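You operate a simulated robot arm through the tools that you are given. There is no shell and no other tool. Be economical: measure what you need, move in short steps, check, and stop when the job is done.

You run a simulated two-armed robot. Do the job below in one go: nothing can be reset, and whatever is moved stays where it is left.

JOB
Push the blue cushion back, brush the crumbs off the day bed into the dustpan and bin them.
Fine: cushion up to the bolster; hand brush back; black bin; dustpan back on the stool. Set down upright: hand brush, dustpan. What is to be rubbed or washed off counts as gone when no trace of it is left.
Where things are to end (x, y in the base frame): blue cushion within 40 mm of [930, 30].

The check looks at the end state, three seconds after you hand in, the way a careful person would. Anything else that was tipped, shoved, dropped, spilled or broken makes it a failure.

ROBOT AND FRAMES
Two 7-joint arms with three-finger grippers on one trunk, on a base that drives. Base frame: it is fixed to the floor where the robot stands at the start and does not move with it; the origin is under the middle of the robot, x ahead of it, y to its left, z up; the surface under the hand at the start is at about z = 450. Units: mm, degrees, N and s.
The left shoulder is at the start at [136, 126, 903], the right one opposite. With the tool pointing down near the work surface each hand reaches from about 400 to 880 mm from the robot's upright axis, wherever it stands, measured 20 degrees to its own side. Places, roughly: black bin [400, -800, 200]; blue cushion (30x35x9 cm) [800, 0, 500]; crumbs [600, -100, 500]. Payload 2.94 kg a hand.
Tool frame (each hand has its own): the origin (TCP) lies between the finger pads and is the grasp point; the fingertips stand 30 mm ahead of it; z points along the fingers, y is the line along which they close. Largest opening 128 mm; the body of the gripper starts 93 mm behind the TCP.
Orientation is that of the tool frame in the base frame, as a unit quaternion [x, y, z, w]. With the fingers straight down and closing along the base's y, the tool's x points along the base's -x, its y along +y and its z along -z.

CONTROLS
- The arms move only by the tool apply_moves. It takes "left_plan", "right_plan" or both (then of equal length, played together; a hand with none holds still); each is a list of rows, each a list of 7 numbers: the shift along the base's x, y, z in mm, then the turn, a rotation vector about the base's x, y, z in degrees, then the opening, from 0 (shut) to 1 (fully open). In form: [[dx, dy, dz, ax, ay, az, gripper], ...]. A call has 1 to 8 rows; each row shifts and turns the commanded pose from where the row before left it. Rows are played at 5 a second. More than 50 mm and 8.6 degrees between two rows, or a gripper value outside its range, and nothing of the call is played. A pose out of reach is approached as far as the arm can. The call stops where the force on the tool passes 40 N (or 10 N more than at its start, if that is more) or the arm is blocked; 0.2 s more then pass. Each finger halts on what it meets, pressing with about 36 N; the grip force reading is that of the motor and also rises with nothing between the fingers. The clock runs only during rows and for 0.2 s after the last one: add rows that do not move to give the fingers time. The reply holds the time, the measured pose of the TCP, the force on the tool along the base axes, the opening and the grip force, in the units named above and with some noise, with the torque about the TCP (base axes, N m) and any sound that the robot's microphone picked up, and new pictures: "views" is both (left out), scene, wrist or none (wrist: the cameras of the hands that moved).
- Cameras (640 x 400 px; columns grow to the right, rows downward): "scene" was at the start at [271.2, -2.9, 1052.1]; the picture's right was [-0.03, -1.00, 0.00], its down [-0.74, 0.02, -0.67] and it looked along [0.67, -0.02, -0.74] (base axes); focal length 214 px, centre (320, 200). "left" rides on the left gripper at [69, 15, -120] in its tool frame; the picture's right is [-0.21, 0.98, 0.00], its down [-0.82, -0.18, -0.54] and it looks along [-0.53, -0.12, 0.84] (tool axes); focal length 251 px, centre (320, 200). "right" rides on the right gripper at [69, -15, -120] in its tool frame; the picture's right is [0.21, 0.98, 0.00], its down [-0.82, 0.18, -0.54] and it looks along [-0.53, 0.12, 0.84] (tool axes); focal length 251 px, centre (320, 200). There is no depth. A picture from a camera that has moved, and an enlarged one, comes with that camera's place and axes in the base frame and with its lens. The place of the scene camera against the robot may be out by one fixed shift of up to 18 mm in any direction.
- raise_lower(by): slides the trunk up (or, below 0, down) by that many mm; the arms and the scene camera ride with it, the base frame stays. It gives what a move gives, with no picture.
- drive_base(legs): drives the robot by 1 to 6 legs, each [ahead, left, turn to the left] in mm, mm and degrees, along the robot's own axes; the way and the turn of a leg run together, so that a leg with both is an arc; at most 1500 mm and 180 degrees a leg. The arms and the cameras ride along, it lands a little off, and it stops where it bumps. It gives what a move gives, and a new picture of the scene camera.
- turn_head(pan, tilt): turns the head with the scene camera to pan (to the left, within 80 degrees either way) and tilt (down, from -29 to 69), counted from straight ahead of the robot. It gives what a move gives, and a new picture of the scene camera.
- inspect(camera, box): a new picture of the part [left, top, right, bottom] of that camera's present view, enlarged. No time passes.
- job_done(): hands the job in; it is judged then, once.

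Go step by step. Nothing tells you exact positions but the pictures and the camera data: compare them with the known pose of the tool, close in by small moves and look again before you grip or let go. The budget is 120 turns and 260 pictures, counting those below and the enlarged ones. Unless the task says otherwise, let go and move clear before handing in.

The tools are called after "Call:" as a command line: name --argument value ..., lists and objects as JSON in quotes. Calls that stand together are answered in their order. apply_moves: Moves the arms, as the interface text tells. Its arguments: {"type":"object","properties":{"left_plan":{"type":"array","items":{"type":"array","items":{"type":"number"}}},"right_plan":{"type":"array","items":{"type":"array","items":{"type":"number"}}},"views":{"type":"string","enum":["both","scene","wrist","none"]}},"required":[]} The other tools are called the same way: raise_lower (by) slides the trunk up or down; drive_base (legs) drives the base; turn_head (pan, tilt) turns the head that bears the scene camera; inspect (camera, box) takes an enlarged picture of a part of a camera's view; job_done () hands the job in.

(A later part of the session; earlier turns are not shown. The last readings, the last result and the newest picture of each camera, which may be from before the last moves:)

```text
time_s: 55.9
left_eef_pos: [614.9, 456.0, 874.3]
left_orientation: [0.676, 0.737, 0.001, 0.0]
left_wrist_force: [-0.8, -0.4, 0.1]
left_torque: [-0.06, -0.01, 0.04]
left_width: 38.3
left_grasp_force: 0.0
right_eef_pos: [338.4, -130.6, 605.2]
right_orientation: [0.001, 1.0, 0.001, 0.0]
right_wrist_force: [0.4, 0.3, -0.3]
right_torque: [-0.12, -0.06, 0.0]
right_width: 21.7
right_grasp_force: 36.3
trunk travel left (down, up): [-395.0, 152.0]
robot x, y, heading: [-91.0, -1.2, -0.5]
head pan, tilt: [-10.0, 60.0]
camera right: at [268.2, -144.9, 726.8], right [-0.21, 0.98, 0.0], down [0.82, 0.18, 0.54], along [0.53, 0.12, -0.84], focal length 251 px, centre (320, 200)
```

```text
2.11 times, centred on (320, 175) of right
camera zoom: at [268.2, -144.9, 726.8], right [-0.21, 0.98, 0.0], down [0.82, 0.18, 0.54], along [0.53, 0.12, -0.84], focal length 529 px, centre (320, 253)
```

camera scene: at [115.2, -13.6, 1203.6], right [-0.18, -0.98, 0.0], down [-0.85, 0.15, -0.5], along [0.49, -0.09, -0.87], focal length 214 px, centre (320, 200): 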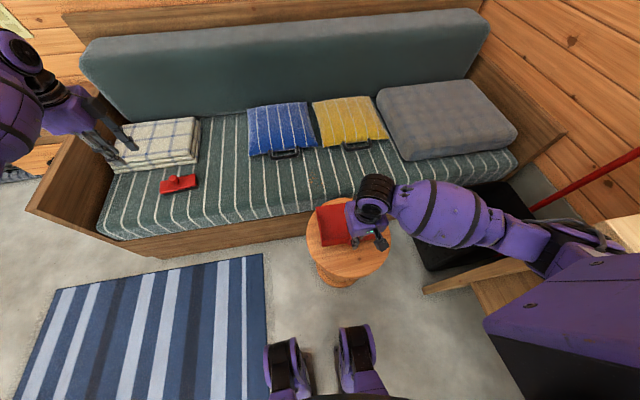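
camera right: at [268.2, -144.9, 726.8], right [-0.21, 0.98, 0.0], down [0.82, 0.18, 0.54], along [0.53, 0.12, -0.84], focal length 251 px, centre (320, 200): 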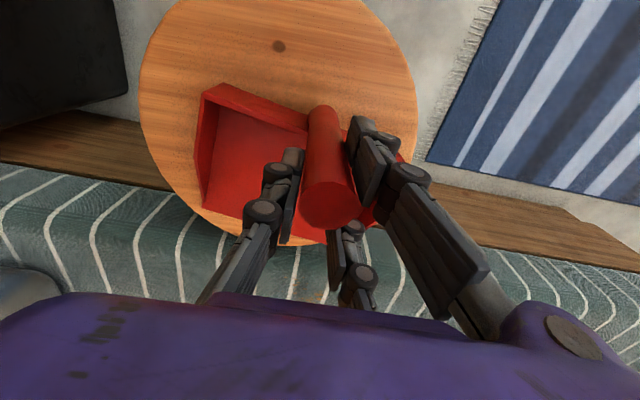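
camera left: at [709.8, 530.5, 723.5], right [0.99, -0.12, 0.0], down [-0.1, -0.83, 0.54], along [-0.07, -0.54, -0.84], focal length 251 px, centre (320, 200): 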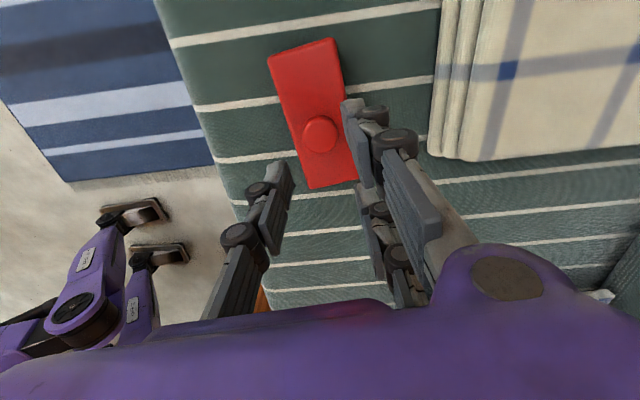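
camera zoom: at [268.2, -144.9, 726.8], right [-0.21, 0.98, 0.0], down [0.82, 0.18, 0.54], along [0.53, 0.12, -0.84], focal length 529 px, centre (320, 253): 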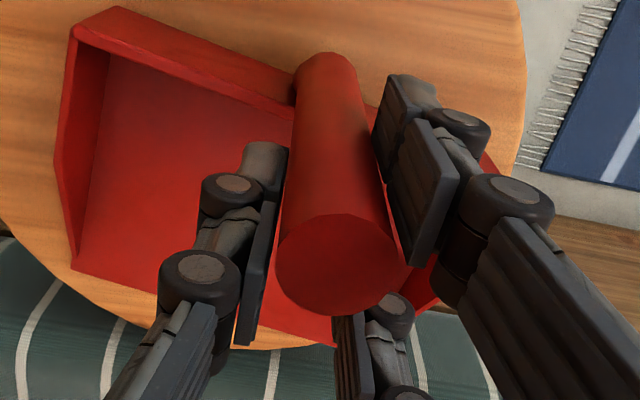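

The post is held with 36 N at a width of 21.7 mm. I lift a little and check that the pan comes along level.

Call:
apply_moves --right_plan '[[0, 0, 8, 0, 0, 0, 0], [0, 0, 10, 0, 0, 0, 0], [0, 0, 15, 0, 0, 0, 0], [0, 0, 0, 0, 0, 0, 0]]' --views "both"

```text
time_s: 56.9
left_eef_pos: [615.9, 457.4, 873.7]
left_orientation: [0.676, 0.737, 0.001, 0.001]
left_wrist_force: [-0.7, -0.3, -1.2]
left_torque: [-0.01, 0.02, 0.01]
left_width: 38.4
left_grasp_force: 0.1
right_eef_pos: [338.4, -129.8, 638.6]
right_orientation: [0.001, 1.0, 0.0, 0.0]
right_wrist_force: [0.2, 0.1, -2.0]
right_torque: [-0.01, 0.1, -0.01]
right_width: 21.9
right_grasp_force: 36.0
trunk travel left (down, up): [-395.0, 152.0]
robot x, y, heading: [-88.9, 1.6, -0.3]
head pan, tilt: [-10.0, 60.0]
camera scene: at [85.3, -13.4, 1322.7], right [-0.18, -0.98, 0.0], down [-0.85, 0.15, -0.5], along [0.49, -0.09, -0.87], focal length 214 px, centre (320, 200)
camera right: at [268.2, -145.3, 760.2], right [-0.21, 0.98, 0.0], down [0.82, 0.18, 0.54], along [0.53, 0.12, -0.84], focal length 251 px, centre (320, 200)
```

scene: 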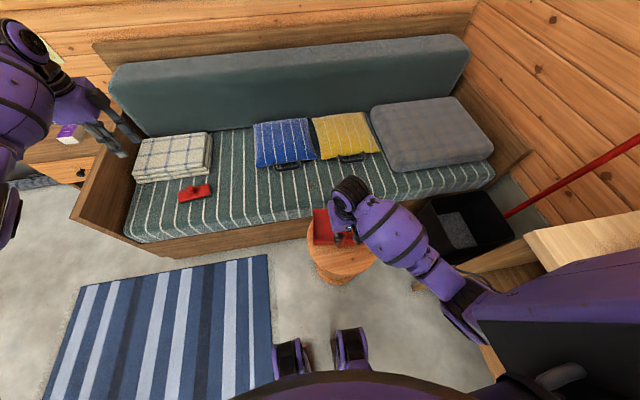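
right: 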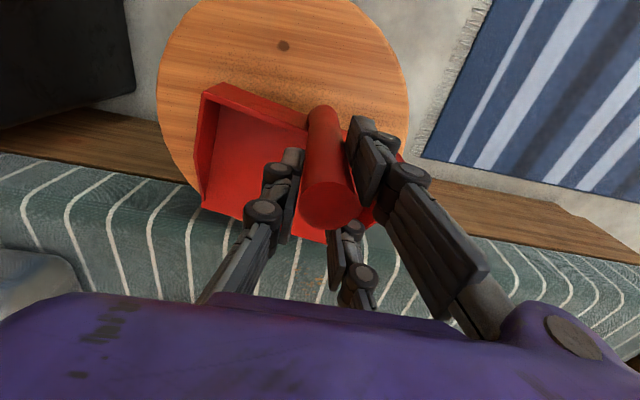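

The pan hangs level and weighs about 2 N. I carry it up and forward, squaring it by about 9°, then lower the trunk again so both hands reach the work.

Call:
apply_moves --right_plan '[[0, 0, 40, 0, 0, 0, 0], [0, 0, 45, 0, 0, 0, 0], [10, 5, 40, 0, 0, 1.5, 0], [10, 5, 40, 0, 0, 1.5, 0], [15, 6, 30, 0, 0, 2, 0], [15, 6, 15, 0, 0, 2, 0], [12, 6, 0, 0, 0, 2, 0], [0, 0, 0, 0, 0, 0, 0]]' --views "none"

Call:
raise_lower --by -200

Call:
turn_head --pan -5 --tilt 48

Call:
inspect --camera "right" --box '[0, 0, 640, 400]'

```text
time_s: 58.7
left_eef_pos: [614.8, 456.9, 874.5]
left_orientation: [0.676, 0.737, 0.001, 0.001]
left_wrist_force: [-0.2, 0.4, -0.3]
left_torque: [-0.02, -0.02, 0.02]
left_width: 38.6
left_grasp_force: 0.0
right_eef_pos: [401.4, -104.1, 847.2]
right_orientation: [-0.077, 0.997, 0.001, -0.001]
right_wrist_force: [0.0, 0.1, -2.1]
right_torque: [0.03, 0.1, 0.01]
right_width: 21.8
right_grasp_force: 35.5
trunk travel left (down, up): [-395.0, 152.0]
robot x, y, heading: [-92.2, -1.1, -0.5]
head pan, tilt: [-10.0, 60.0]
```

```text
time_s: 60.9
left_eef_pos: [614.3, 455.4, 675.2]
left_orientation: [0.676, 0.737, 0.0, 0.0]
left_wrist_force: [1.0, -0.5, 0.2]
left_torque: [-0.01, -0.04, 0.0]
left_width: 38.5
left_grasp_force: 0.0
right_eef_pos: [399.9, -102.7, 647.8]
right_orientation: [-0.077, 0.997, 0.0, 0.0]
right_wrist_force: [-0.8, 0.4, -2.6]
right_torque: [0.02, 0.05, 0.0]
right_width: 21.8
right_grasp_force: 35.7
trunk travel left (down, up): [-195.0, 352.0]
robot x, y, heading: [-87.6, 1.2, -0.4]
head pan, tilt: [-10.0, 60.0]
```

```text
time_s: 61.6
left_eef_pos: [615.3, 456.3, 675.3]
left_orientation: [0.676, 0.737, 0.0, 0.001]
left_wrist_force: [0.1, 0.7, 0.2]
left_torque: [0.05, -0.02, 0.06]
left_width: 38.2
left_grasp_force: 0.1
right_eef_pos: [400.1, -103.3, 647.9]
right_orientation: [-0.077, 0.997, 0.0, 0.0]
right_wrist_force: [-0.2, 0.1, -2.5]
right_torque: [0.0, 0.09, 0.04]
right_width: 21.9
right_grasp_force: 35.7
trunk travel left (down, up): [-195.0, 352.0]
robot x, y, heading: [-88.4, 2.5, -0.3]
head pan, tilt: [-5.0, 48.0]
camera scene: at [141.5, -50.1, 1138.4], right [-0.59, -0.81, 0.0], down [-0.56, 0.41, -0.71], along [0.58, -0.42, -0.7], focal length 214 px, centre (320, 200)
```

scene: 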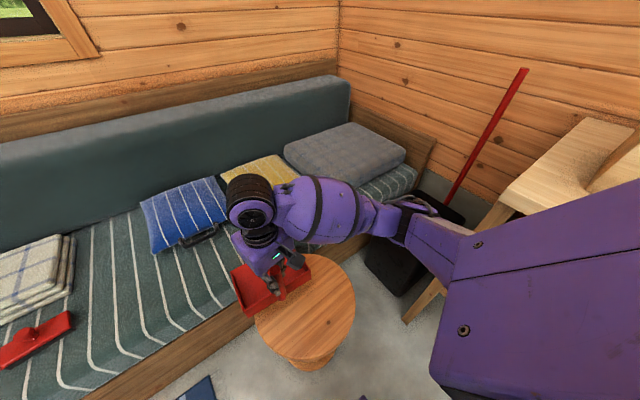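

```text
1.00 times, centred on (320, 200) of right (not enlarged: the box is as wide or as high as the picture)
camera zoom: at [333.7, -128.3, 769.7], right [-0.36, 0.93, 0.0], down [0.78, 0.31, 0.54], along [0.5, 0.2, -0.84], focal length 251 px, centre (320, 200)
```

zoom: 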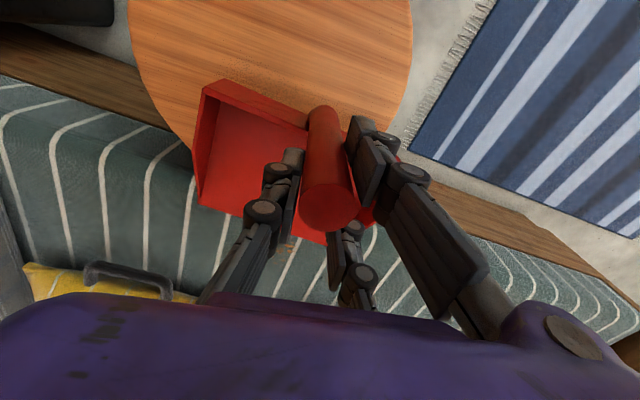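

The mattress (about z = 450) lies lower than the stool top, so I will lay the pan flat on the mattress to the right of the crumbs with its lip facing left, and sweep to the right into it. I turn the pan by 90° and carry it there.

Call:
apply_moves --right_plan '[[18, -20, 10, 0, 0, 8.2, 0], [18, -20, 10, 0, 0, 8.2, 0], [18, -20, 0, 0, 0, 8.2, 0], [18, -20, 0, 0, 0, 8.2, 0], [18, -20, 0, 0, 0, 8.2, 0], [18, -20, 0, 0, 0, 8.2, 0], [18, -20, 0, 0, 0, 8.2, 0], [18, -20, 0, 0, 0, 8.2, 0]]' --views "none"

Call:
apply_moves --right_plan '[[18, -20, 0, 0, 0, 8.2, 0], [18, -20, 0, 0, 0, 8.2, 0], [18, -20, 0, 0, 0, 8, 0], [0, 0, 0, 0, 0, 0, 0]]' --views "wrist"

Call:
turn_head --pan -10 --tilt 48

```text
time_s: 63.4
left_eef_pos: [614.8, 456.1, 673.6]
left_orientation: [0.676, 0.737, 0.0, 0.0]
left_wrist_force: [0.3, 0.4, -0.5]
left_torque: [-0.02, 0.0, 0.01]
left_width: 38.6
left_grasp_force: 0.1
right_eef_pos: [543.7, -262.6, 668.5]
right_orientation: [-0.606, 0.795, 0.0, 0.0]
right_wrist_force: [0.0, 0.0, -2.1]
right_torque: [-0.09, 0.07, -0.01]
right_width: 21.7
right_grasp_force: 36.2
trunk travel left (down, up): [-195.0, 352.0]
robot x, y, heading: [-89.1, 0.1, -0.2]
head pan, tilt: [-5.0, 48.0]
```

```text
time_s: 64.4
left_eef_pos: [616.4, 456.4, 673.7]
left_orientation: [0.675, 0.738, 0.0, 0.0]
left_wrist_force: [0.5, -0.1, -1.2]
left_torque: [0.01, 0.0, 0.0]
left_width: 38.3
left_grasp_force: 0.1
right_eef_pos: [598.4, -324.9, 668.4]
right_orientation: [0.761, -0.649, 0.0, 0.0]
right_wrist_force: [0.6, -0.3, -2.0]
right_torque: [-0.07, 0.0, -0.02]
right_width: 21.8
right_grasp_force: 35.8
trunk travel left (down, up): [-195.0, 352.0]
robot x, y, heading: [-88.6, -0.6, -0.3]
head pan, tilt: [-5.0, 48.0]
camera right: at [623.5, -390.0, 790.7], right [-0.93, -0.37, 0.0], down [-0.31, 0.78, 0.54], along [-0.2, 0.5, -0.84], focal length 251 px, centre (320, 200)
```

right: 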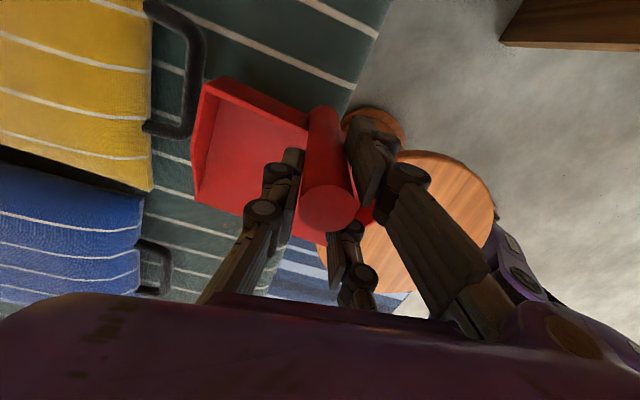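

```text
time_s: 65.1
left_eef_pos: [614.4, 456.6, 674.4]
left_orientation: [0.676, 0.737, 0.001, 0.001]
left_wrist_force: [-0.7, -0.3, -0.2]
left_torque: [0.0, 0.01, 0.03]
left_width: 38.4
left_grasp_force: 0.0
right_eef_pos: [598.3, -324.7, 669.1]
right_orientation: [0.759, -0.651, 0.0, 0.001]
right_wrist_force: [0.0, -0.6, -2.5]
right_torque: [-0.11, 0.02, -0.02]
right_width: 21.8
right_grasp_force: 35.9
trunk travel left (down, up): [-195.0, 352.0]
robot x, y, heading: [-93.3, 1.0, -0.1]
head pan, tilt: [-10.0, 48.0]
camera scene: at [132.7, -59.6, 1137.4], right [-0.71, -0.7, 0.0], down [-0.5, 0.5, -0.71], along [0.5, -0.5, -0.71], focal length 214 px, centre (320, 200)
```

scene: 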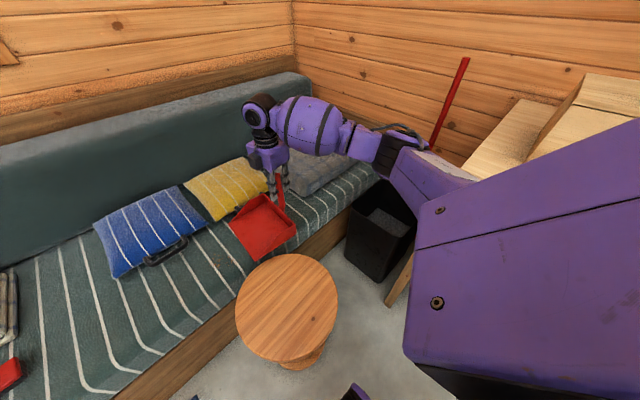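

The pan now hangs over the mattress with its lip facing left, in line with the stripes. I face the head forward again and measure the crumbs.

Call:
turn_head --pan 0 --tilt 52

Call:
turn_head --pan 0 --tilt 52

Call:
inspect --camera "scene" --box '[280, 140, 400, 230]'

```text
time_s: 65.8
left_eef_pos: [615.6, 456.5, 674.1]
left_orientation: [0.676, 0.737, 0.001, 0.001]
left_wrist_force: [-0.3, 0.2, 0.5]
left_torque: [0.03, -0.05, -0.01]
left_width: 38.1
left_grasp_force: 0.1
right_eef_pos: [598.0, -324.7, 668.7]
right_orientation: [0.76, -0.65, 0.0, 0.001]
right_wrist_force: [0.1, 0.3, -2.4]
right_torque: [-0.1, 0.03, 0.02]
right_width: 21.8
right_grasp_force: 35.8
trunk travel left (down, up): [-195.0, 352.0]
robot x, y, heading: [-89.9, -3.4, -0.2]
head pan, tilt: [0.0, 52.0]
camera scene: at [132.6, -59.4, 1137.0], right [-0.71, -0.7, 0.0], down [-0.5, 0.51, -0.7], along [0.49, -0.5, -0.71], focal length 214 px, centre (320, 200)
```

scene: 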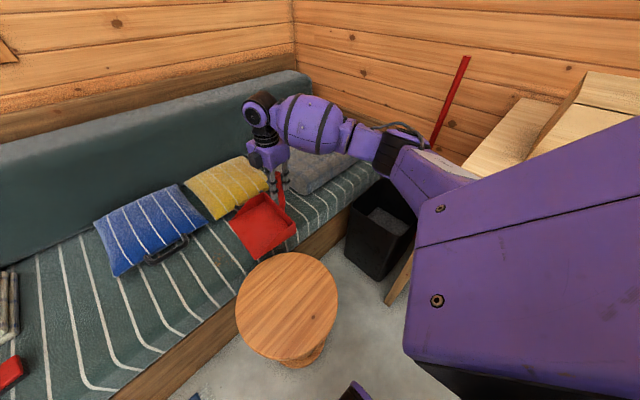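

```text
time_s: 66.4
left_eef_pos: [614.6, 455.4, 673.6]
left_orientation: [0.675, 0.738, 0.0, 0.001]
left_wrist_force: [0.5, -0.4, -0.1]
left_torque: [-0.02, -0.03, 0.04]
left_width: 38.4
left_grasp_force: 0.0
right_eef_pos: [597.7, -325.1, 669.1]
right_orientation: [0.76, -0.65, 0.0, 0.0]
right_wrist_force: [-0.9, 0.6, -2.4]
right_torque: [-0.1, 0.01, 0.0]
right_width: 21.4
right_grasp_force: 36.6
trunk travel left (down, up): [-195.0, 352.0]
robot x, y, heading: [-88.0, -1.4, -0.2]
head pan, tilt: [0.0, 52.0]
camera scene: at [132.4, -59.3, 1136.7], right [-0.71, -0.7, 0.0], down [-0.5, 0.51, -0.7], along [0.49, -0.5, -0.72], focal length 214 px, centre (320, 200)
```

scene: 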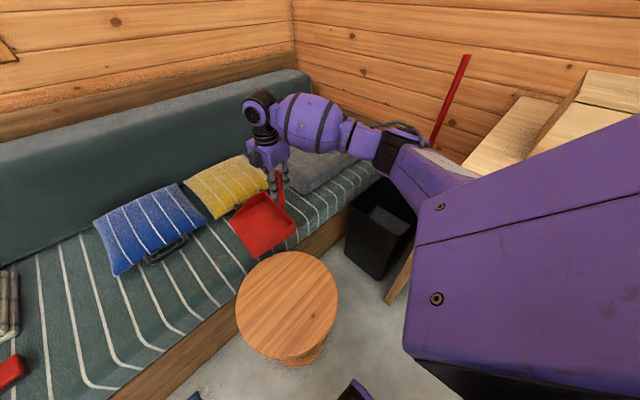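

```text
4.44 times, centred on (340, 185) of scene
camera zoom: at [132.4, -59.3, 1136.7], right [-0.71, -0.7, 0.0], down [-0.5, 0.51, -0.7], along [0.49, -0.5, -0.72], focal length 953 px, centre (231, 267)
```

zoom: 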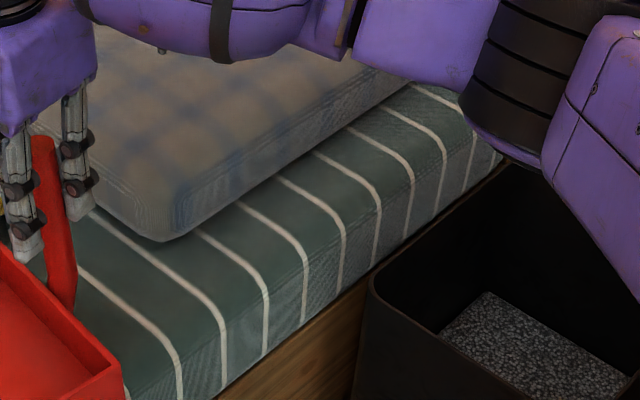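

The head does not answer a small turn, and the camera still looks 45° to the right. I try a bigger one.

Call:
turn_head --pan 30 --tilt 50

Call:
turn_head --pan 0 --tilt 50

```text
time_s: 67.3
left_eef_pos: [615.2, 456.5, 674.8]
left_orientation: [0.676, 0.737, 0.001, 0.001]
left_wrist_force: [0.3, 0.3, 0.4]
left_torque: [0.02, 0.01, -0.01]
left_width: 38.0
left_grasp_force: 0.1
right_eef_pos: [599.0, -324.9, 668.2]
right_orientation: [0.76, -0.65, 0.0, -0.001]
right_wrist_force: [0.4, -0.1, -2.1]
right_torque: [-0.09, 0.02, -0.01]
right_width: 21.7
right_grasp_force: 35.6
trunk travel left (down, up): [-195.0, 352.0]
robot x, y, heading: [-93.2, -0.0, -0.3]
head pan, tilt: [30.0, 50.0]
camera scene: at [132.2, -59.2, 1136.3], right [-0.71, -0.7, 0.0], down [-0.5, 0.51, -0.7], along [0.49, -0.5, -0.72], focal length 214 px, centre (320, 200)
```

scene: 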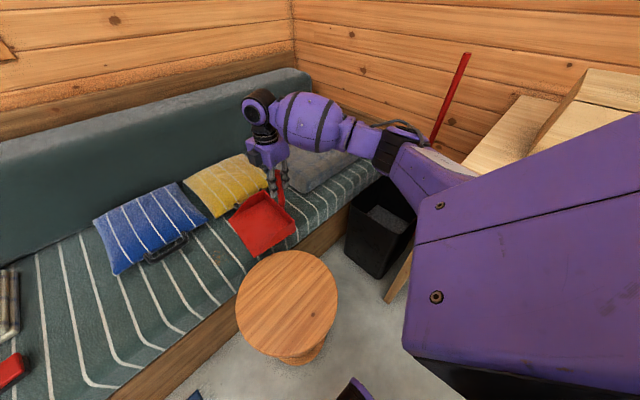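

```text
time_s: 68.3
left_eef_pos: [615.1, 456.4, 675.3]
left_orientation: [0.676, 0.737, 0.0, -0.001]
left_wrist_force: [-0.4, -1.2, -0.4]
left_torque: [-0.02, 0.01, -0.02]
left_width: 38.5
left_grasp_force: 0.1
right_eef_pos: [597.8, -324.2, 668.1]
right_orientation: [0.76, -0.65, 0.0, 0.0]
right_wrist_force: [-0.1, 0.2, -3.1]
right_torque: [-0.08, -0.01, -0.01]
right_width: 21.7
right_grasp_force: 36.2
trunk travel left (down, up): [-195.0, 352.0]
robot x, y, heading: [-88.8, -3.6, -0.3]
head pan, tilt: [0.0, 50.0]
camera scene: at [132.1, -59.1, 1136.0], right [-0.71, -0.7, 0.0], down [-0.51, 0.51, -0.69], along [0.49, -0.49, -0.72], focal length 214 px, centre (320, 200)
```

scene: 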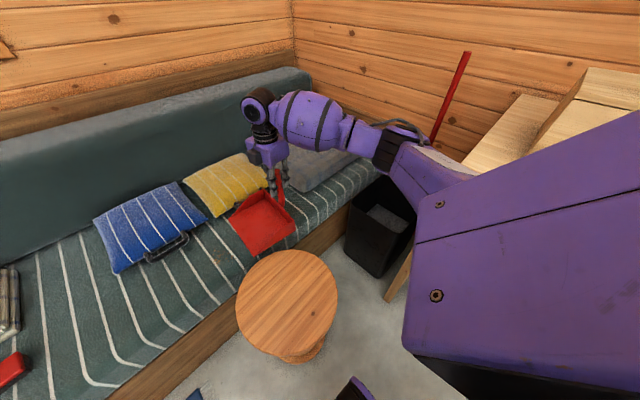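

The head seems held by the right upper arm, which is right beside it. This view still shows the crumb area, so I enlarge it.

Call:
inspect --camera "scene" --box '[180, 190, 310, 290]'

Call:
inspect --camera "right" --box '[140, 60, 420, 330]'

```text
4.00 times, centred on (245, 240) of scene
camera zoom: at [132.1, -59.1, 1136.0], right [-0.71, -0.7, 0.0], down [-0.51, 0.51, -0.69], along [0.49, -0.49, -0.72], focal length 858 px, centre (620, 40)
```

zoom: 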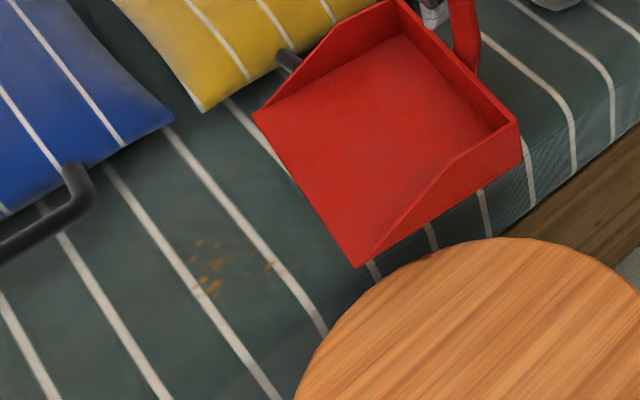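

```text
1.48 times, centred on (280, 195) of right
camera zoom: at [623.1, -390.1, 790.2], right [-0.93, -0.36, 0.0], down [-0.31, 0.78, 0.54], along [-0.2, 0.5, -0.84], focal length 372 px, centre (379, 207)
```

zoom: 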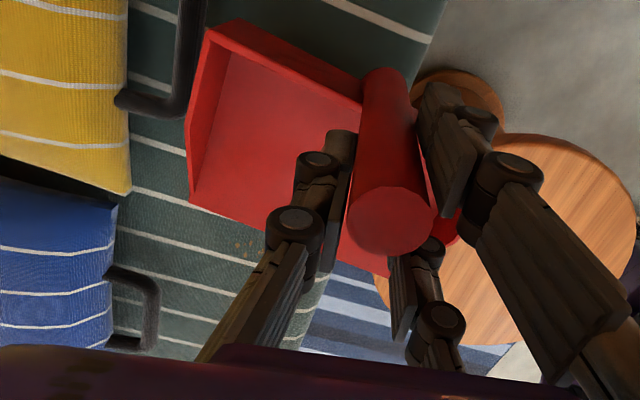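

The crumbs lie in about x 600–675, y -60 to -120. I shift the pan to centre x ≈ 630 with its lip near y = -150 and lower it toward the mattress.

Call:
apply_moves --right_plan '[[16, 5, 0, 0, 0, 0, 0], [17, 5, -10, 0, 0, 0, 0], [0, 0, -25, 0, 0, 0, 0], [0, 0, -25, 0, 0, 0, 0], [0, 0, -15, 0, 0, 0, 0], [0, 0, 0, 0, 0, 0, 0]]' --views "both"

Call:
inspect --camera "scene" --box '[180, 190, 310, 290]'

```text
time_s: 69.4
left_eef_pos: [614.5, 455.2, 675.6]
left_orientation: [0.676, 0.737, 0.001, 0.0]
left_wrist_force: [-0.2, -0.8, 0.5]
left_torque: [-0.06, 0.02, -0.02]
left_width: 38.4
left_grasp_force: 0.1
right_eef_pos: [633.6, -314.9, 619.0]
right_orientation: [0.76, -0.65, 0.004, -0.008]
right_wrist_force: [-11.4, -4.7, 25.1]
right_torque: [1.23, -1.59, 0.23]
right_width: 22.7
right_grasp_force: 35.8
trunk travel left (down, up): [-195.0, 352.0]
robot x, y, heading: [-92.8, 1.3, -0.5]
head pan, tilt: [0.0, 50.0]
stopped in row 5 (right hand): the force on the tool passed its limit at 51 N (the readings are from after the stop); the commanded pose is now the measured one
camera scene: at [127.5, -59.6, 1134.6], right [-0.73, -0.68, 0.0], down [-0.5, 0.54, -0.68], along [0.46, -0.49, -0.74], focal length 214 px, centre (320, 200)
camera right: at [655.9, -380.7, 740.2], right [-0.93, -0.36, -0.02], down [-0.31, 0.78, 0.54], along [-0.18, 0.51, -0.84], focal length 251 px, centre (320, 200)
```

scene: 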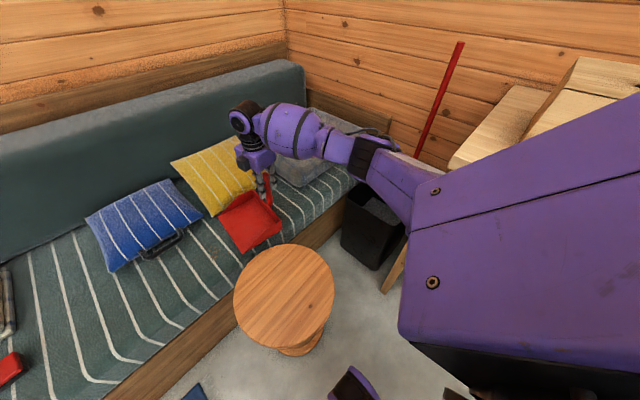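
right: 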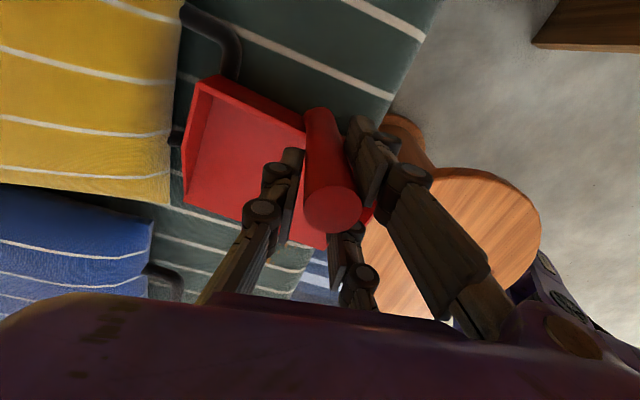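

```text
4.00 times, centred on (245, 240) of scene
camera zoom: at [127.5, -59.6, 1134.6], right [-0.73, -0.68, 0.0], down [-0.5, 0.54, -0.68], along [0.46, -0.49, -0.74], focal length 858 px, centre (620, 40)
```

zoom: 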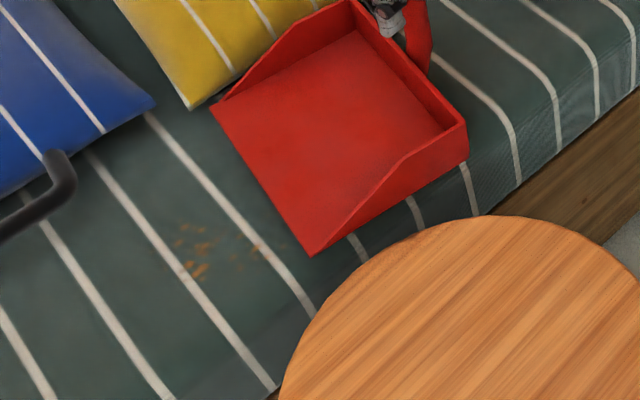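

The pan's far wall came down on the yellow cushion's handle, and the arm stopped. I lift, shift 22 mm toward me and lower again.

Call:
apply_moves --right_plan '[[0, 0, 15, 0, 0, 0, 0], [-8, 0, 10, 0, 0, 0, 0], [-14, 0, 0, 0, 0, 0, 0], [0, 0, 0, 0, 0, 0, 0]]' --views "wrist"

Call:
inspect --camera "scene" --box '[150, 120, 310, 290]'

```text
time_s: 70.4
left_eef_pos: [616.5, 455.7, 675.1]
left_orientation: [0.676, 0.737, 0.0, 0.001]
left_wrist_force: [-0.4, 0.3, -0.7]
left_torque: [-0.02, 0.04, 0.03]
left_width: 38.3
left_grasp_force: 0.0
right_eef_pos: [611.2, -315.0, 640.1]
right_orientation: [0.76, -0.65, 0.002, -0.003]
right_wrist_force: [-0.3, 0.8, -1.1]
right_torque: [-0.1, 0.0, 0.01]
right_width: 21.3
right_grasp_force: 36.2
trunk travel left (down, up): [-195.0, 352.0]
robot x, y, heading: [-87.0, -1.9, -0.5]
head pan, tilt: [0.0, 50.0]
camera right: at [635.8, -380.8, 761.8], right [-0.93, -0.36, -0.01], down [-0.31, 0.78, 0.54], along [-0.19, 0.51, -0.84], focal length 251 px, centre (320, 200)
```

right: 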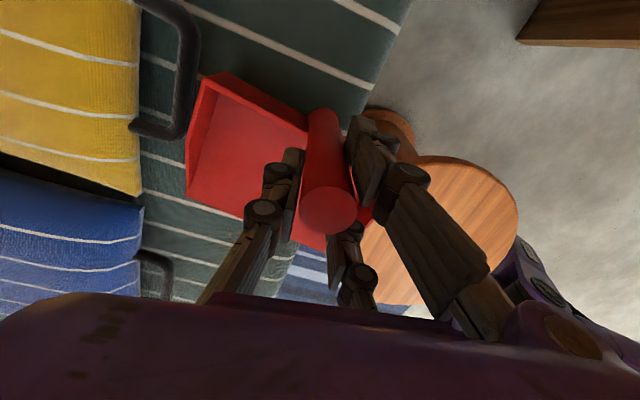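

```text
2.35 times, centred on (230, 205) of scene
camera zoom: at [131.4, -57.6, 1133.3], right [-0.71, -0.71, 0.0], down [-0.53, 0.53, -0.67], along [0.47, -0.47, -0.74], focal length 505 px, centre (532, 188)
```

zoom: 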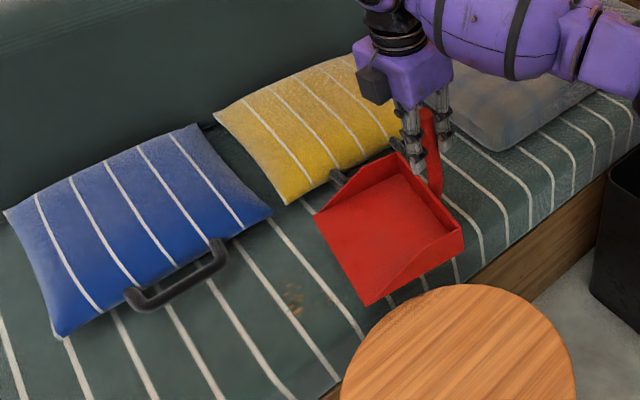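

The pan is about 9° askew in yaw, so I turn it +9° and adjust to bring the lip to y ≈ -150 and x 540–717, clear of the handle at x ≈ 742.

Call:
apply_moves --right_plan '[[7, 14, 0, 0, 0, 4.7, 0], [8, 14, 0, 0, 0, 4.7, 0], [0, 0, 0, 0, 0, 0, 0]]' --views "wrist"

Call:
inspect --camera "scene" --box '[150, 120, 310, 290]'

```text
time_s: 71.2
left_eef_pos: [614.4, 455.8, 674.5]
left_orientation: [0.676, 0.737, 0.001, 0.0]
left_wrist_force: [0.8, -0.2, 0.4]
left_torque: [0.04, 0.0, 0.0]
left_width: 38.4
left_grasp_force: 0.1
right_eef_pos: [627.9, -286.9, 639.4]
right_orientation: [0.811, -0.585, 0.003, -0.005]
right_wrist_force: [-0.4, 0.2, -3.4]
right_torque: [-0.1, 0.03, -0.01]
right_width: 21.2
right_grasp_force: 36.2
trunk travel left (down, up): [-195.0, 352.0]
robot x, y, heading: [-89.3, -2.8, -0.3]
head pan, tilt: [0.0, 50.0]
camera right: at [661.8, -348.5, 761.4], right [-0.86, -0.51, -0.01], down [-0.44, 0.72, 0.54], along [-0.27, 0.47, -0.84], focal length 251 px, centre (320, 200)
```

right: 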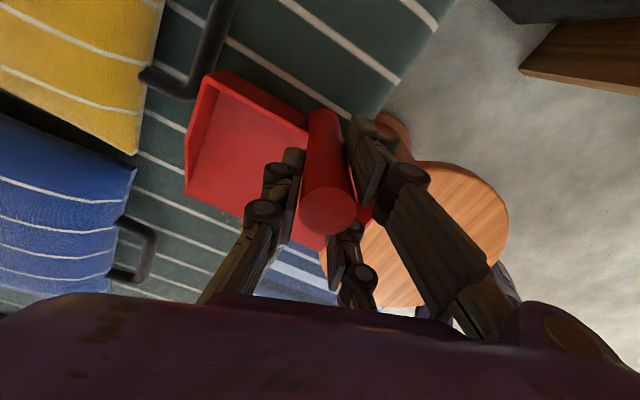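

```text
2.35 times, centred on (230, 205) of scene
camera zoom: at [128.7, -60.1, 1133.4], right [-0.74, -0.68, 0.0], down [-0.5, 0.55, -0.67], along [0.45, -0.49, -0.74], focal length 505 px, centre (532, 188)
```

zoom: 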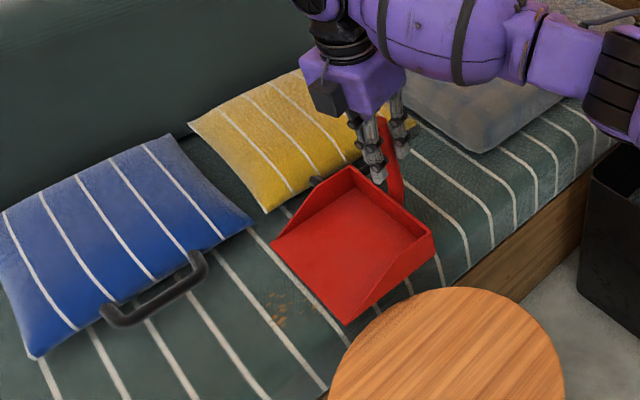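

The lip is now aligned at y ≈ -148, x 540–717. I lower it to the mattress with small final steps.

Call:
apply_moves --right_plan '[[0, 0, -20, 0, 0, 0, 0], [0, 0, -20, 0, 0, 0, 0], [0, 0, -10, 0, 0, 0, 0], [0, 0, -6, 0, 0, 0, 0], [0, 0, 0, 0, 0, 0, 0]]' --views "none"

Call:
inspect --camera "scene" --box '[150, 120, 310, 290]'

```text
time_s: 72.0
left_eef_pos: [614.6, 454.0, 675.2]
left_orientation: [0.677, 0.736, 0.001, 0.001]
left_wrist_force: [0.2, -0.5, -0.4]
left_torque: [-0.03, 0.06, -0.02]
left_width: 38.4
left_grasp_force: 0.1
right_eef_pos: [630.4, -288.8, 602.2]
right_orientation: [0.81, -0.587, 0.009, -0.01]
right_wrist_force: [-7.4, 0.0, 24.3]
right_torque: [0.1, 0.15, 0.1]
right_width: 20.8
right_grasp_force: 36.0
trunk travel left (down, up): [-195.0, 352.0]
robot x, y, heading: [-92.1, -0.3, -0.3]
head pan, tilt: [0.0, 50.0]
stopped in row 4 (right hand): the force on the tool passed its limit at 46 N (the readings are from after the stop); the commanded pose is now the measured one
```

```text
2.35 times, centred on (230, 205) of scene
camera zoom: at [128.0, -58.0, 1133.6], right [-0.72, -0.7, 0.0], down [-0.52, 0.54, -0.67], along [0.46, -0.48, -0.75], focal length 505 px, centre (532, 188)
```

zoom: 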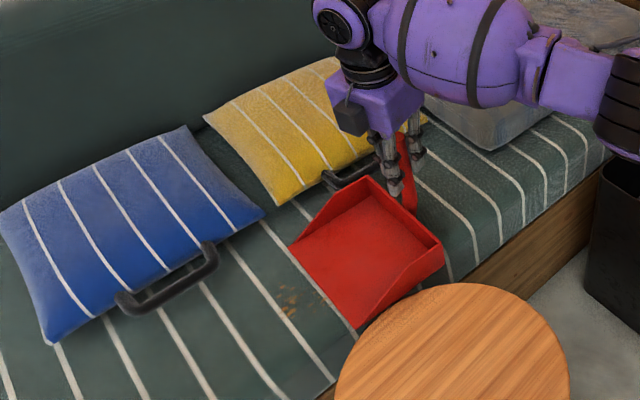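

The pan touched down at TCP z = 602. I check closely whether it lies flat with its lip on the mattress.

Call:
inspect --camera "scene" --box '[215, 185, 275, 265]'

Call:
inspect --camera "left" --box '[0, 0, 640, 400]'

Call:
inspect --camera "right" --box '[130, 60, 400, 290]'

```text
5.00 times, centred on (245, 225) of scene
camera zoom: at [128.0, -58.0, 1133.6], right [-0.72, -0.7, 0.0], down [-0.52, 0.54, -0.67], along [0.46, -0.48, -0.75], focal length 1072 px, centre (695, 75)
```

zoom: 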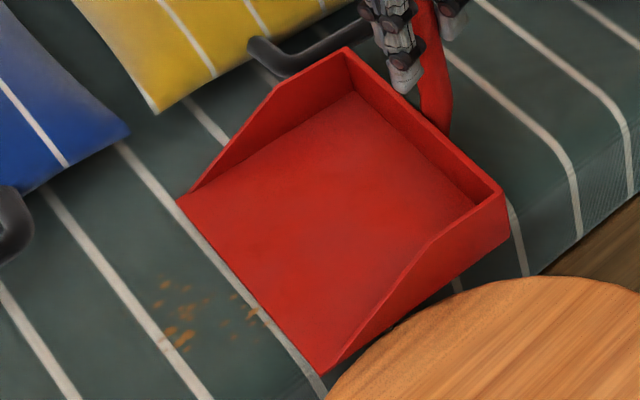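

```text
1.00 times, centred on (320, 200) of left (not enlarged: the box is as wide or as high as the picture)
camera zoom: at [623.7, 524.9, 794.6], right [0.99, -0.13, 0.0], down [-0.11, -0.83, 0.54], along [-0.07, -0.54, -0.84], focal length 251 px, centre (320, 200)
```

zoom: 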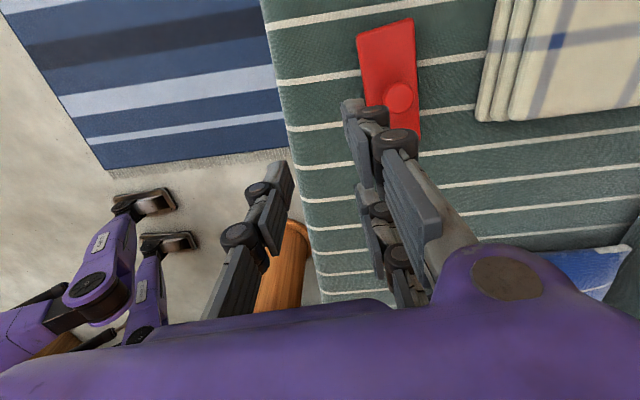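

```text
1.74 times, centred on (265, 175) of right
camera zoom: at [661.7, -349.9, 723.2], right [-0.86, -0.51, -0.02], down [-0.44, 0.72, 0.53], along [-0.25, 0.47, -0.85], focal length 437 px, centre (416, 244)
```

zoom: 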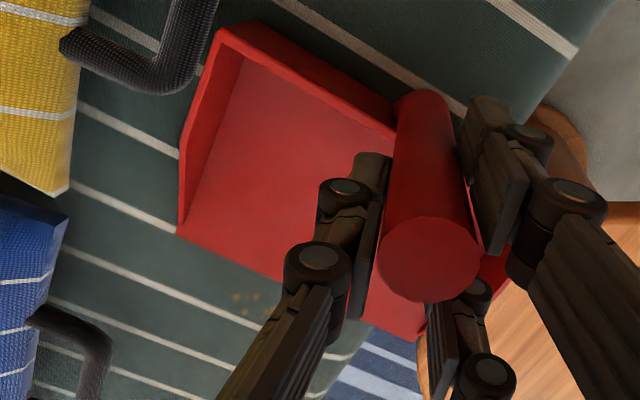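

The pan looks flat, with the lip about 10 mm from the nearest crumb, but the reaction comes from under the handle. I ease the pressure and tip the lip down 2° to make sure it meets the mattress.

Call:
apply_moves --right_plan '[[0, 0, 4, 0, 0, 0, 0], [0, 0, 0, -2, 0, 0, 0], [0, 0, 0, 0, 0, 0, 0]]' --views "none"

```text
time_s: 72.8
left_eef_pos: [614.9, 456.0, 674.4]
left_orientation: [0.676, 0.737, 0.001, 0.0]
left_wrist_force: [-0.6, -0.4, -0.5]
left_torque: [0.01, 0.03, 0.03]
left_width: 38.5
left_grasp_force: 0.1
right_eef_pos: [630.1, -286.7, 601.7]
right_orientation: [0.811, -0.585, 0.017, 0.005]
right_wrist_force: [0.1, 4.4, 10.3]
right_torque: [1.11, -0.68, 0.18]
right_width: 21.0
right_grasp_force: 35.5
trunk travel left (down, up): [-195.0, 352.0]
robot x, y, heading: [-88.0, -0.8, -0.6]
head pan, tilt: [0.0, 50.0]
```

Call:
apply_moves --right_plan '[[0, 0, 0, 0, -1.5, 0, 0], [0, 0, 0, 0, 0, 0, 0]]' --views "none"

Call:
inspect --camera "scene" --box '[215, 185, 275, 265]'

```text
time_s: 73.4
left_eef_pos: [615.1, 454.4, 674.9]
left_orientation: [0.676, 0.737, 0.001, 0.001]
left_wrist_force: [-0.8, 0.3, -0.4]
left_torque: [0.02, -0.03, -0.02]
left_width: 38.6
left_grasp_force: 0.1
right_eef_pos: [628.8, -289.4, 600.2]
right_orientation: [0.809, -0.587, 0.03, 0.0]
right_wrist_force: [-3.5, -0.3, 6.4]
right_torque: [0.02, -0.43, 0.01]
right_width: 21.2
right_grasp_force: 35.6
trunk travel left (down, up): [-195.0, 352.0]
robot x, y, heading: [-88.5, 0.1, -0.5]
head pan, tilt: [0.0, 50.0]
```

```text
5.00 times, centred on (245, 225) of scene
camera zoom: at [129.2, -58.0, 1133.0], right [-0.71, -0.7, 0.0], down [-0.52, 0.53, -0.66], along [0.47, -0.47, -0.75], focal length 1072 px, centre (695, 75)
```

zoom: 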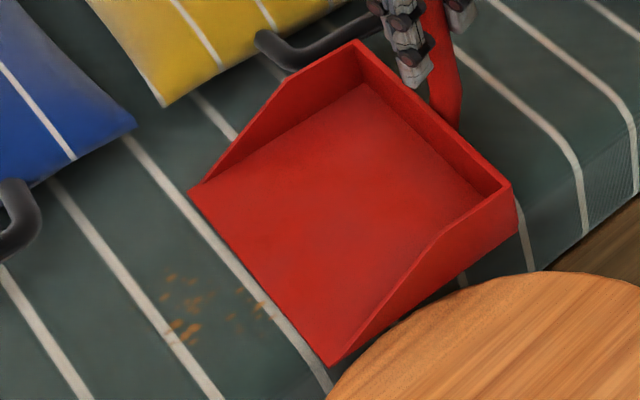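

The reaction comes from the far side with a push toward me, so the far wall probably rubs on the yellow handle. I lift a little, level it, shift 12 mm toward me and set down again.

Call:
apply_moves --right_plan '[[0, 0, 12, 0, 0, 0, 0], [-6, 0, 0, 0, 2.8, 0, 0], [-6, -4, 0, 0, 0, 0, 0], [0, 0, -5, 0, 0, 0, 0], [0, 0, 0, 0, 0, 0, 0]]' --views "none"

Call:
apply_moves --right_plan '[[0, 0, -3, 0, 0, 0, 0], [0, 0, 0, 0, 0, 0, 0]]' --views "none"

Call:
inspect --camera "scene" --box '[215, 185, 275, 265]'

```text
time_s: 74.6
left_eef_pos: [615.2, 453.8, 674.0]
left_orientation: [0.676, 0.737, 0.0, 0.0]
left_wrist_force: [-0.4, -0.3, 0.5]
left_torque: [0.01, 0.0, -0.04]
left_width: 38.3
left_grasp_force: 0.0
right_eef_pos: [617.5, -292.9, 605.4]
right_orientation: [0.81, -0.586, 0.008, 0.014]
right_wrist_force: [-0.1, -0.4, -2.4]
right_torque: [-0.11, 0.03, 0.02]
right_width: 20.6
right_grasp_force: 35.7
trunk travel left (down, up): [-195.0, 352.0]
robot x, y, heading: [-91.2, 1.8, -0.3]
head pan, tilt: [0.0, 50.0]
```

```text
time_s: 75.2
left_eef_pos: [615.5, 455.2, 675.1]
left_orientation: [0.677, 0.736, 0.0, 0.001]
left_wrist_force: [0.0, 0.1, 0.2]
left_torque: [0.01, -0.01, 0.0]
left_width: 38.3
left_grasp_force: 0.1
right_eef_pos: [618.2, -293.0, 604.5]
right_orientation: [0.81, -0.586, 0.008, 0.013]
right_wrist_force: [-1.7, 0.4, 5.2]
right_torque: [-0.14, -0.42, -0.03]
right_width: 20.3
right_grasp_force: 36.1
trunk travel left (down, up): [-195.0, 352.0]
robot x, y, heading: [-89.7, 3.2, -0.4]
head pan, tilt: [0.0, 50.0]
```

```text
5.00 times, centred on (245, 225) of scene
camera zoom: at [129.4, -57.9, 1133.0], right [-0.71, -0.7, 0.0], down [-0.52, 0.53, -0.66], along [0.46, -0.47, -0.75], focal length 1072 px, centre (695, 75)
```

zoom: 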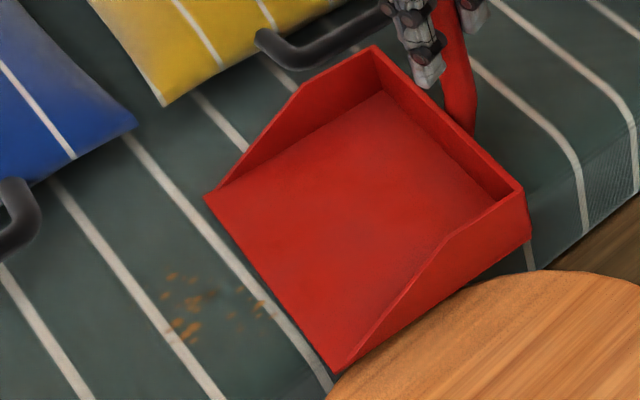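

Now the handle is clear and the far rear corner touches first, so the pan is tilted in the grip. I lift 3 mm, counter-tilt and touch down again.

Call:
apply_moves --right_plan '[[0, 0, 4, 0, -2.5, 0, 0], [0, 0, 0, -1, 0, 0, 0], [0, 0, -3, 0, 0, 0, 0], [0, 0, -2, 0, 0, 0, 0], [0, 0, 0, 0, 0, 0, 0]]' --views "none"

Call:
apply_moves --right_plan '[[0, 0, -2, 0, 0, 0, 0], [0, 0, 0, 0, 0, 0, 0]]' --views "none"

```text
time_s: 76.4
left_eef_pos: [615.6, 454.2, 673.3]
left_orientation: [0.676, 0.737, 0.0, 0.0]
left_wrist_force: [-0.5, 0.2, 0.0]
left_torque: [0.0, 0.01, -0.01]
left_width: 38.3
left_grasp_force: 0.1
right_eef_pos: [618.4, -292.1, 603.7]
right_orientation: [0.81, -0.585, 0.032, 0.007]
right_wrist_force: [-0.1, 0.6, -2.5]
right_torque: [-0.07, 0.01, -0.02]
right_width: 20.8
right_grasp_force: 35.5
trunk travel left (down, up): [-195.0, 352.0]
robot x, y, heading: [-85.9, -3.9, -0.3]
head pan, tilt: [0.0, 50.0]
```

```text
time_s: 77.0
left_eef_pos: [616.2, 454.9, 674.6]
left_orientation: [0.677, 0.736, 0.0, 0.0]
left_wrist_force: [0.4, 0.2, 0.2]
left_torque: [0.04, -0.02, -0.01]
left_width: 38.4
left_grasp_force: 0.0
right_eef_pos: [616.9, -291.9, 601.3]
right_orientation: [0.81, -0.586, 0.03, 0.008]
right_wrist_force: [-0.1, 0.0, -1.0]
right_torque: [-0.09, -0.1, 0.01]
right_width: 20.3
right_grasp_force: 35.7
trunk travel left (down, up): [-195.0, 352.0]
robot x, y, heading: [-88.3, -0.5, -0.4]
head pan, tilt: [0.0, 50.0]
```

Call:
apply_moves --right_plan '[[0, 0, -3, 0, 0, 0, 0], [0, 0, 0, 0, 0, 0, 0]]' --views "none"

Call:
inspect --camera "scene" --box '[215, 185, 275, 265]'

```text
time_s: 77.6
left_eef_pos: [614.0, 455.1, 675.9]
left_orientation: [0.676, 0.736, 0.001, 0.0]
left_wrist_force: [0.2, 1.1, -0.4]
left_torque: [0.03, 0.01, -0.05]
left_width: 38.4
left_grasp_force: 0.1
right_eef_pos: [617.4, -291.9, 601.7]
right_orientation: [0.81, -0.586, 0.033, 0.006]
right_wrist_force: [-3.9, -1.9, 14.1]
right_torque: [0.11, 0.19, -0.01]
right_width: 20.3
right_grasp_force: 35.9
trunk travel left (down, up): [-195.0, 352.0]
robot x, y, heading: [-87.8, -2.2, -0.5]
head pan, tilt: [0.0, 50.0]
```

```text
5.00 times, centred on (245, 225) of scene
camera zoom: at [129.6, -56.4, 1132.9], right [-0.7, -0.72, 0.0], down [-0.54, 0.52, -0.66], along [0.47, -0.46, -0.75], focal length 1072 px, centre (695, 75)
```

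zoom: 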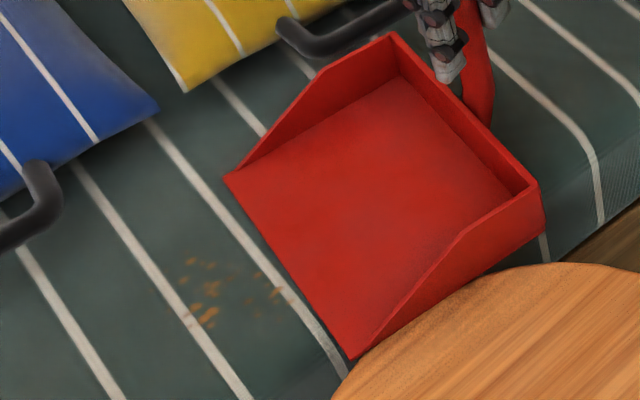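

Call:
apply_moves --right_plan '[[0, 0, 1, -1.5, 0, 0, 0], [0, 0, 0, 0, 0, 0, 0]]' --views "none"

```text
time_s: 78.2
left_eef_pos: [615.6, 454.9, 674.1]
left_orientation: [0.676, 0.737, 0.001, 0.0]
left_wrist_force: [0.0, -0.3, 0.0]
left_torque: [0.01, 0.02, 0.01]
left_width: 38.2
left_grasp_force: 0.0
right_eef_pos: [617.7, -292.4, 600.6]
right_orientation: [0.81, -0.585, 0.041, 0.018]
right_wrist_force: [0.4, -5.5, 10.2]
right_torque: [0.71, -0.73, -0.2]
right_width: 20.4
right_grasp_force: 36.3
trunk travel left (down, up): [-195.0, 352.0]
robot x, y, heading: [-87.7, -1.5, -0.3]
head pan, tilt: [0.0, 50.0]
```

The lip presses on the mattress now. Next I try to reach the brush with the left hand from this base position.

Call:
apply_moves --left_plan '[[22, 1, -20, 0, 0, 0, 0.7], [22, 1, -20, 0, 0, 0, 0.7], [22, 1, -20, 0, 0, 0, 0.7], [22, 2, -20, 0, 0, 0, 0.7], [0, 0, 0, 0, 0, 0, 0.7]]' --views "wrist"

```text
time_s: 79.4
left_eef_pos: [689.0, 454.4, 597.7]
left_orientation: [0.676, 0.737, 0.002, 0.001]
left_wrist_force: [0.3, -0.2, -0.4]
left_torque: [0.05, 0.01, -0.03]
left_width: 89.5
left_grasp_force: 0.1
left hand out of reach, approached as far as the arm can: row 4
right_eef_pos: [617.8, -290.9, 600.1]
right_orientation: [0.81, -0.585, 0.039, 0.017]
right_wrist_force: [-0.4, -1.1, 11.2]
right_torque: [0.34, -0.65, -0.01]
right_width: 20.3
right_grasp_force: 36.3
trunk travel left (down, up): [-195.0, 352.0]
robot x, y, heading: [-89.5, -2.5, -0.4]
head pan, tilt: [0.0, 50.0]
camera left: at [698.2, 525.3, 717.2], right [0.99, -0.13, 0.0], down [-0.11, -0.83, 0.54], along [-0.07, -0.54, -0.84], focal length 251 px, centre (320, 200)
```

left: 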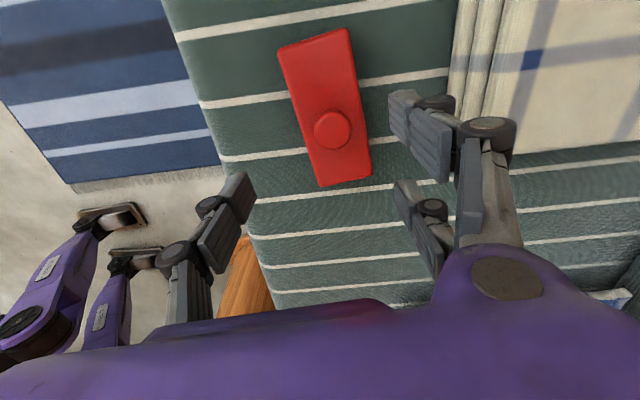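

The left hand is 14 mm short. Lowering the trunk gives more reach, so I raise both hands by 150 mm, lower the trunk by 150 mm and come back.

Call:
apply_moves --left_plan '[[-20, 0, 30, 0, 0, 0, 0.7], [-10, 0, 40, 0, 0, 0, 0.7], [0, 0, 40, 0, 0, 0, 0.7], [0, 0, 40, 0, 0, 0, 0.7], [0, 0, 0, 0, 0, 0, 0.7]]' --right_plan '[[0, 0, 30, 0, 0, 0, 0], [0, 0, 40, 0, 0, 0, 0], [0, 0, 40, 0, 0, 0, 0], [0, 0, 40, 0, 0, 0, 0], [0, 0, 20, 0, 0, 0, 0]]' --views "none"

Call:
raise_lower --by -150

Call:
apply_moves --left_plan '[[15, 3, -5, 0, 0, 0, 0.7], [15, 3, -10, 0, 0, 0, 0.7], [8, 2, -15, 0, 0, 0, 0.7], [0, 0, 0, 0, 0, 0, 0.7]]' --views "wrist"

```text
time_s: 80.6
left_eef_pos: [658.6, 455.6, 744.0]
left_orientation: [0.676, 0.737, 0.0, 0.001]
left_wrist_force: [-0.1, -0.6, 1.0]
left_torque: [0.01, -0.02, 0.0]
left_width: 89.5
left_grasp_force: 0.2
right_eef_pos: [617.4, -291.8, 771.8]
right_orientation: [0.81, -0.585, 0.039, 0.018]
right_wrist_force: [0.0, 0.5, -1.6]
right_torque: [-0.12, 0.01, 0.02]
right_width: 20.3
right_grasp_force: 36.0
trunk travel left (down, up): [-195.0, 352.0]
robot x, y, heading: [-88.3, -0.8, -0.7]
head pan, tilt: [0.0, 50.0]
```

```text
time_s: 82.3
left_eef_pos: [659.3, 455.5, 596.3]
left_orientation: [0.677, 0.736, 0.0, 0.001]
left_wrist_force: [0.3, 0.4, -0.6]
left_torque: [-0.02, -0.04, -0.01]
left_width: 89.7
left_grasp_force: 0.1
right_eef_pos: [617.3, -292.3, 620.3]
right_orientation: [0.81, -0.585, 0.039, 0.018]
right_wrist_force: [-0.9, -0.4, -2.2]
right_torque: [-0.1, 0.03, 0.02]
right_width: 20.1
right_grasp_force: 36.1
trunk travel left (down, up): [-45.0, 502.0]
robot x, y, heading: [-87.8, -3.0, -0.4]
head pan, tilt: [0.0, 50.0]
```

```text
time_s: 83.3
left_eef_pos: [696.5, 460.5, 567.0]
left_orientation: [0.676, 0.737, 0.001, 0.001]
left_wrist_force: [0.2, -0.9, -0.7]
left_torque: [-0.03, -0.04, 0.02]
left_width: 89.6
left_grasp_force: 0.0
right_eef_pos: [617.7, -294.0, 620.5]
right_orientation: [0.809, -0.586, 0.038, 0.018]
right_wrist_force: [1.0, -0.1, -1.3]
right_torque: [-0.07, 0.0, 0.01]
right_width: 20.1
right_grasp_force: 35.8
trunk travel left (down, up): [-45.0, 502.0]
robot x, y, heading: [-89.3, -3.5, 0.1]
head pan, tilt: [0.0, 50.0]
camera left: at [705.8, 532.3, 687.3], right [0.99, -0.13, 0.0], down [-0.11, -0.83, 0.54], along [-0.07, -0.54, -0.84], focal length 251 px, centre (320, 200)
```

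left: 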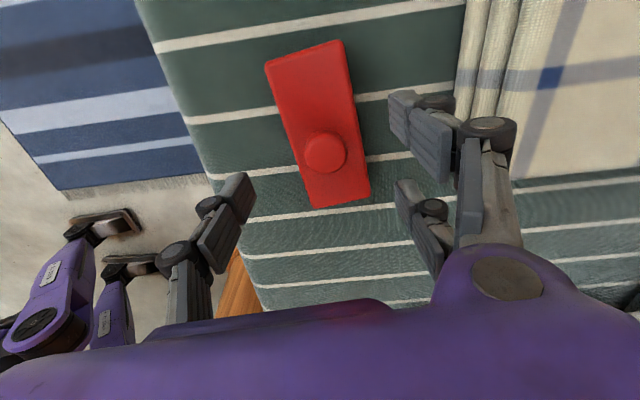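

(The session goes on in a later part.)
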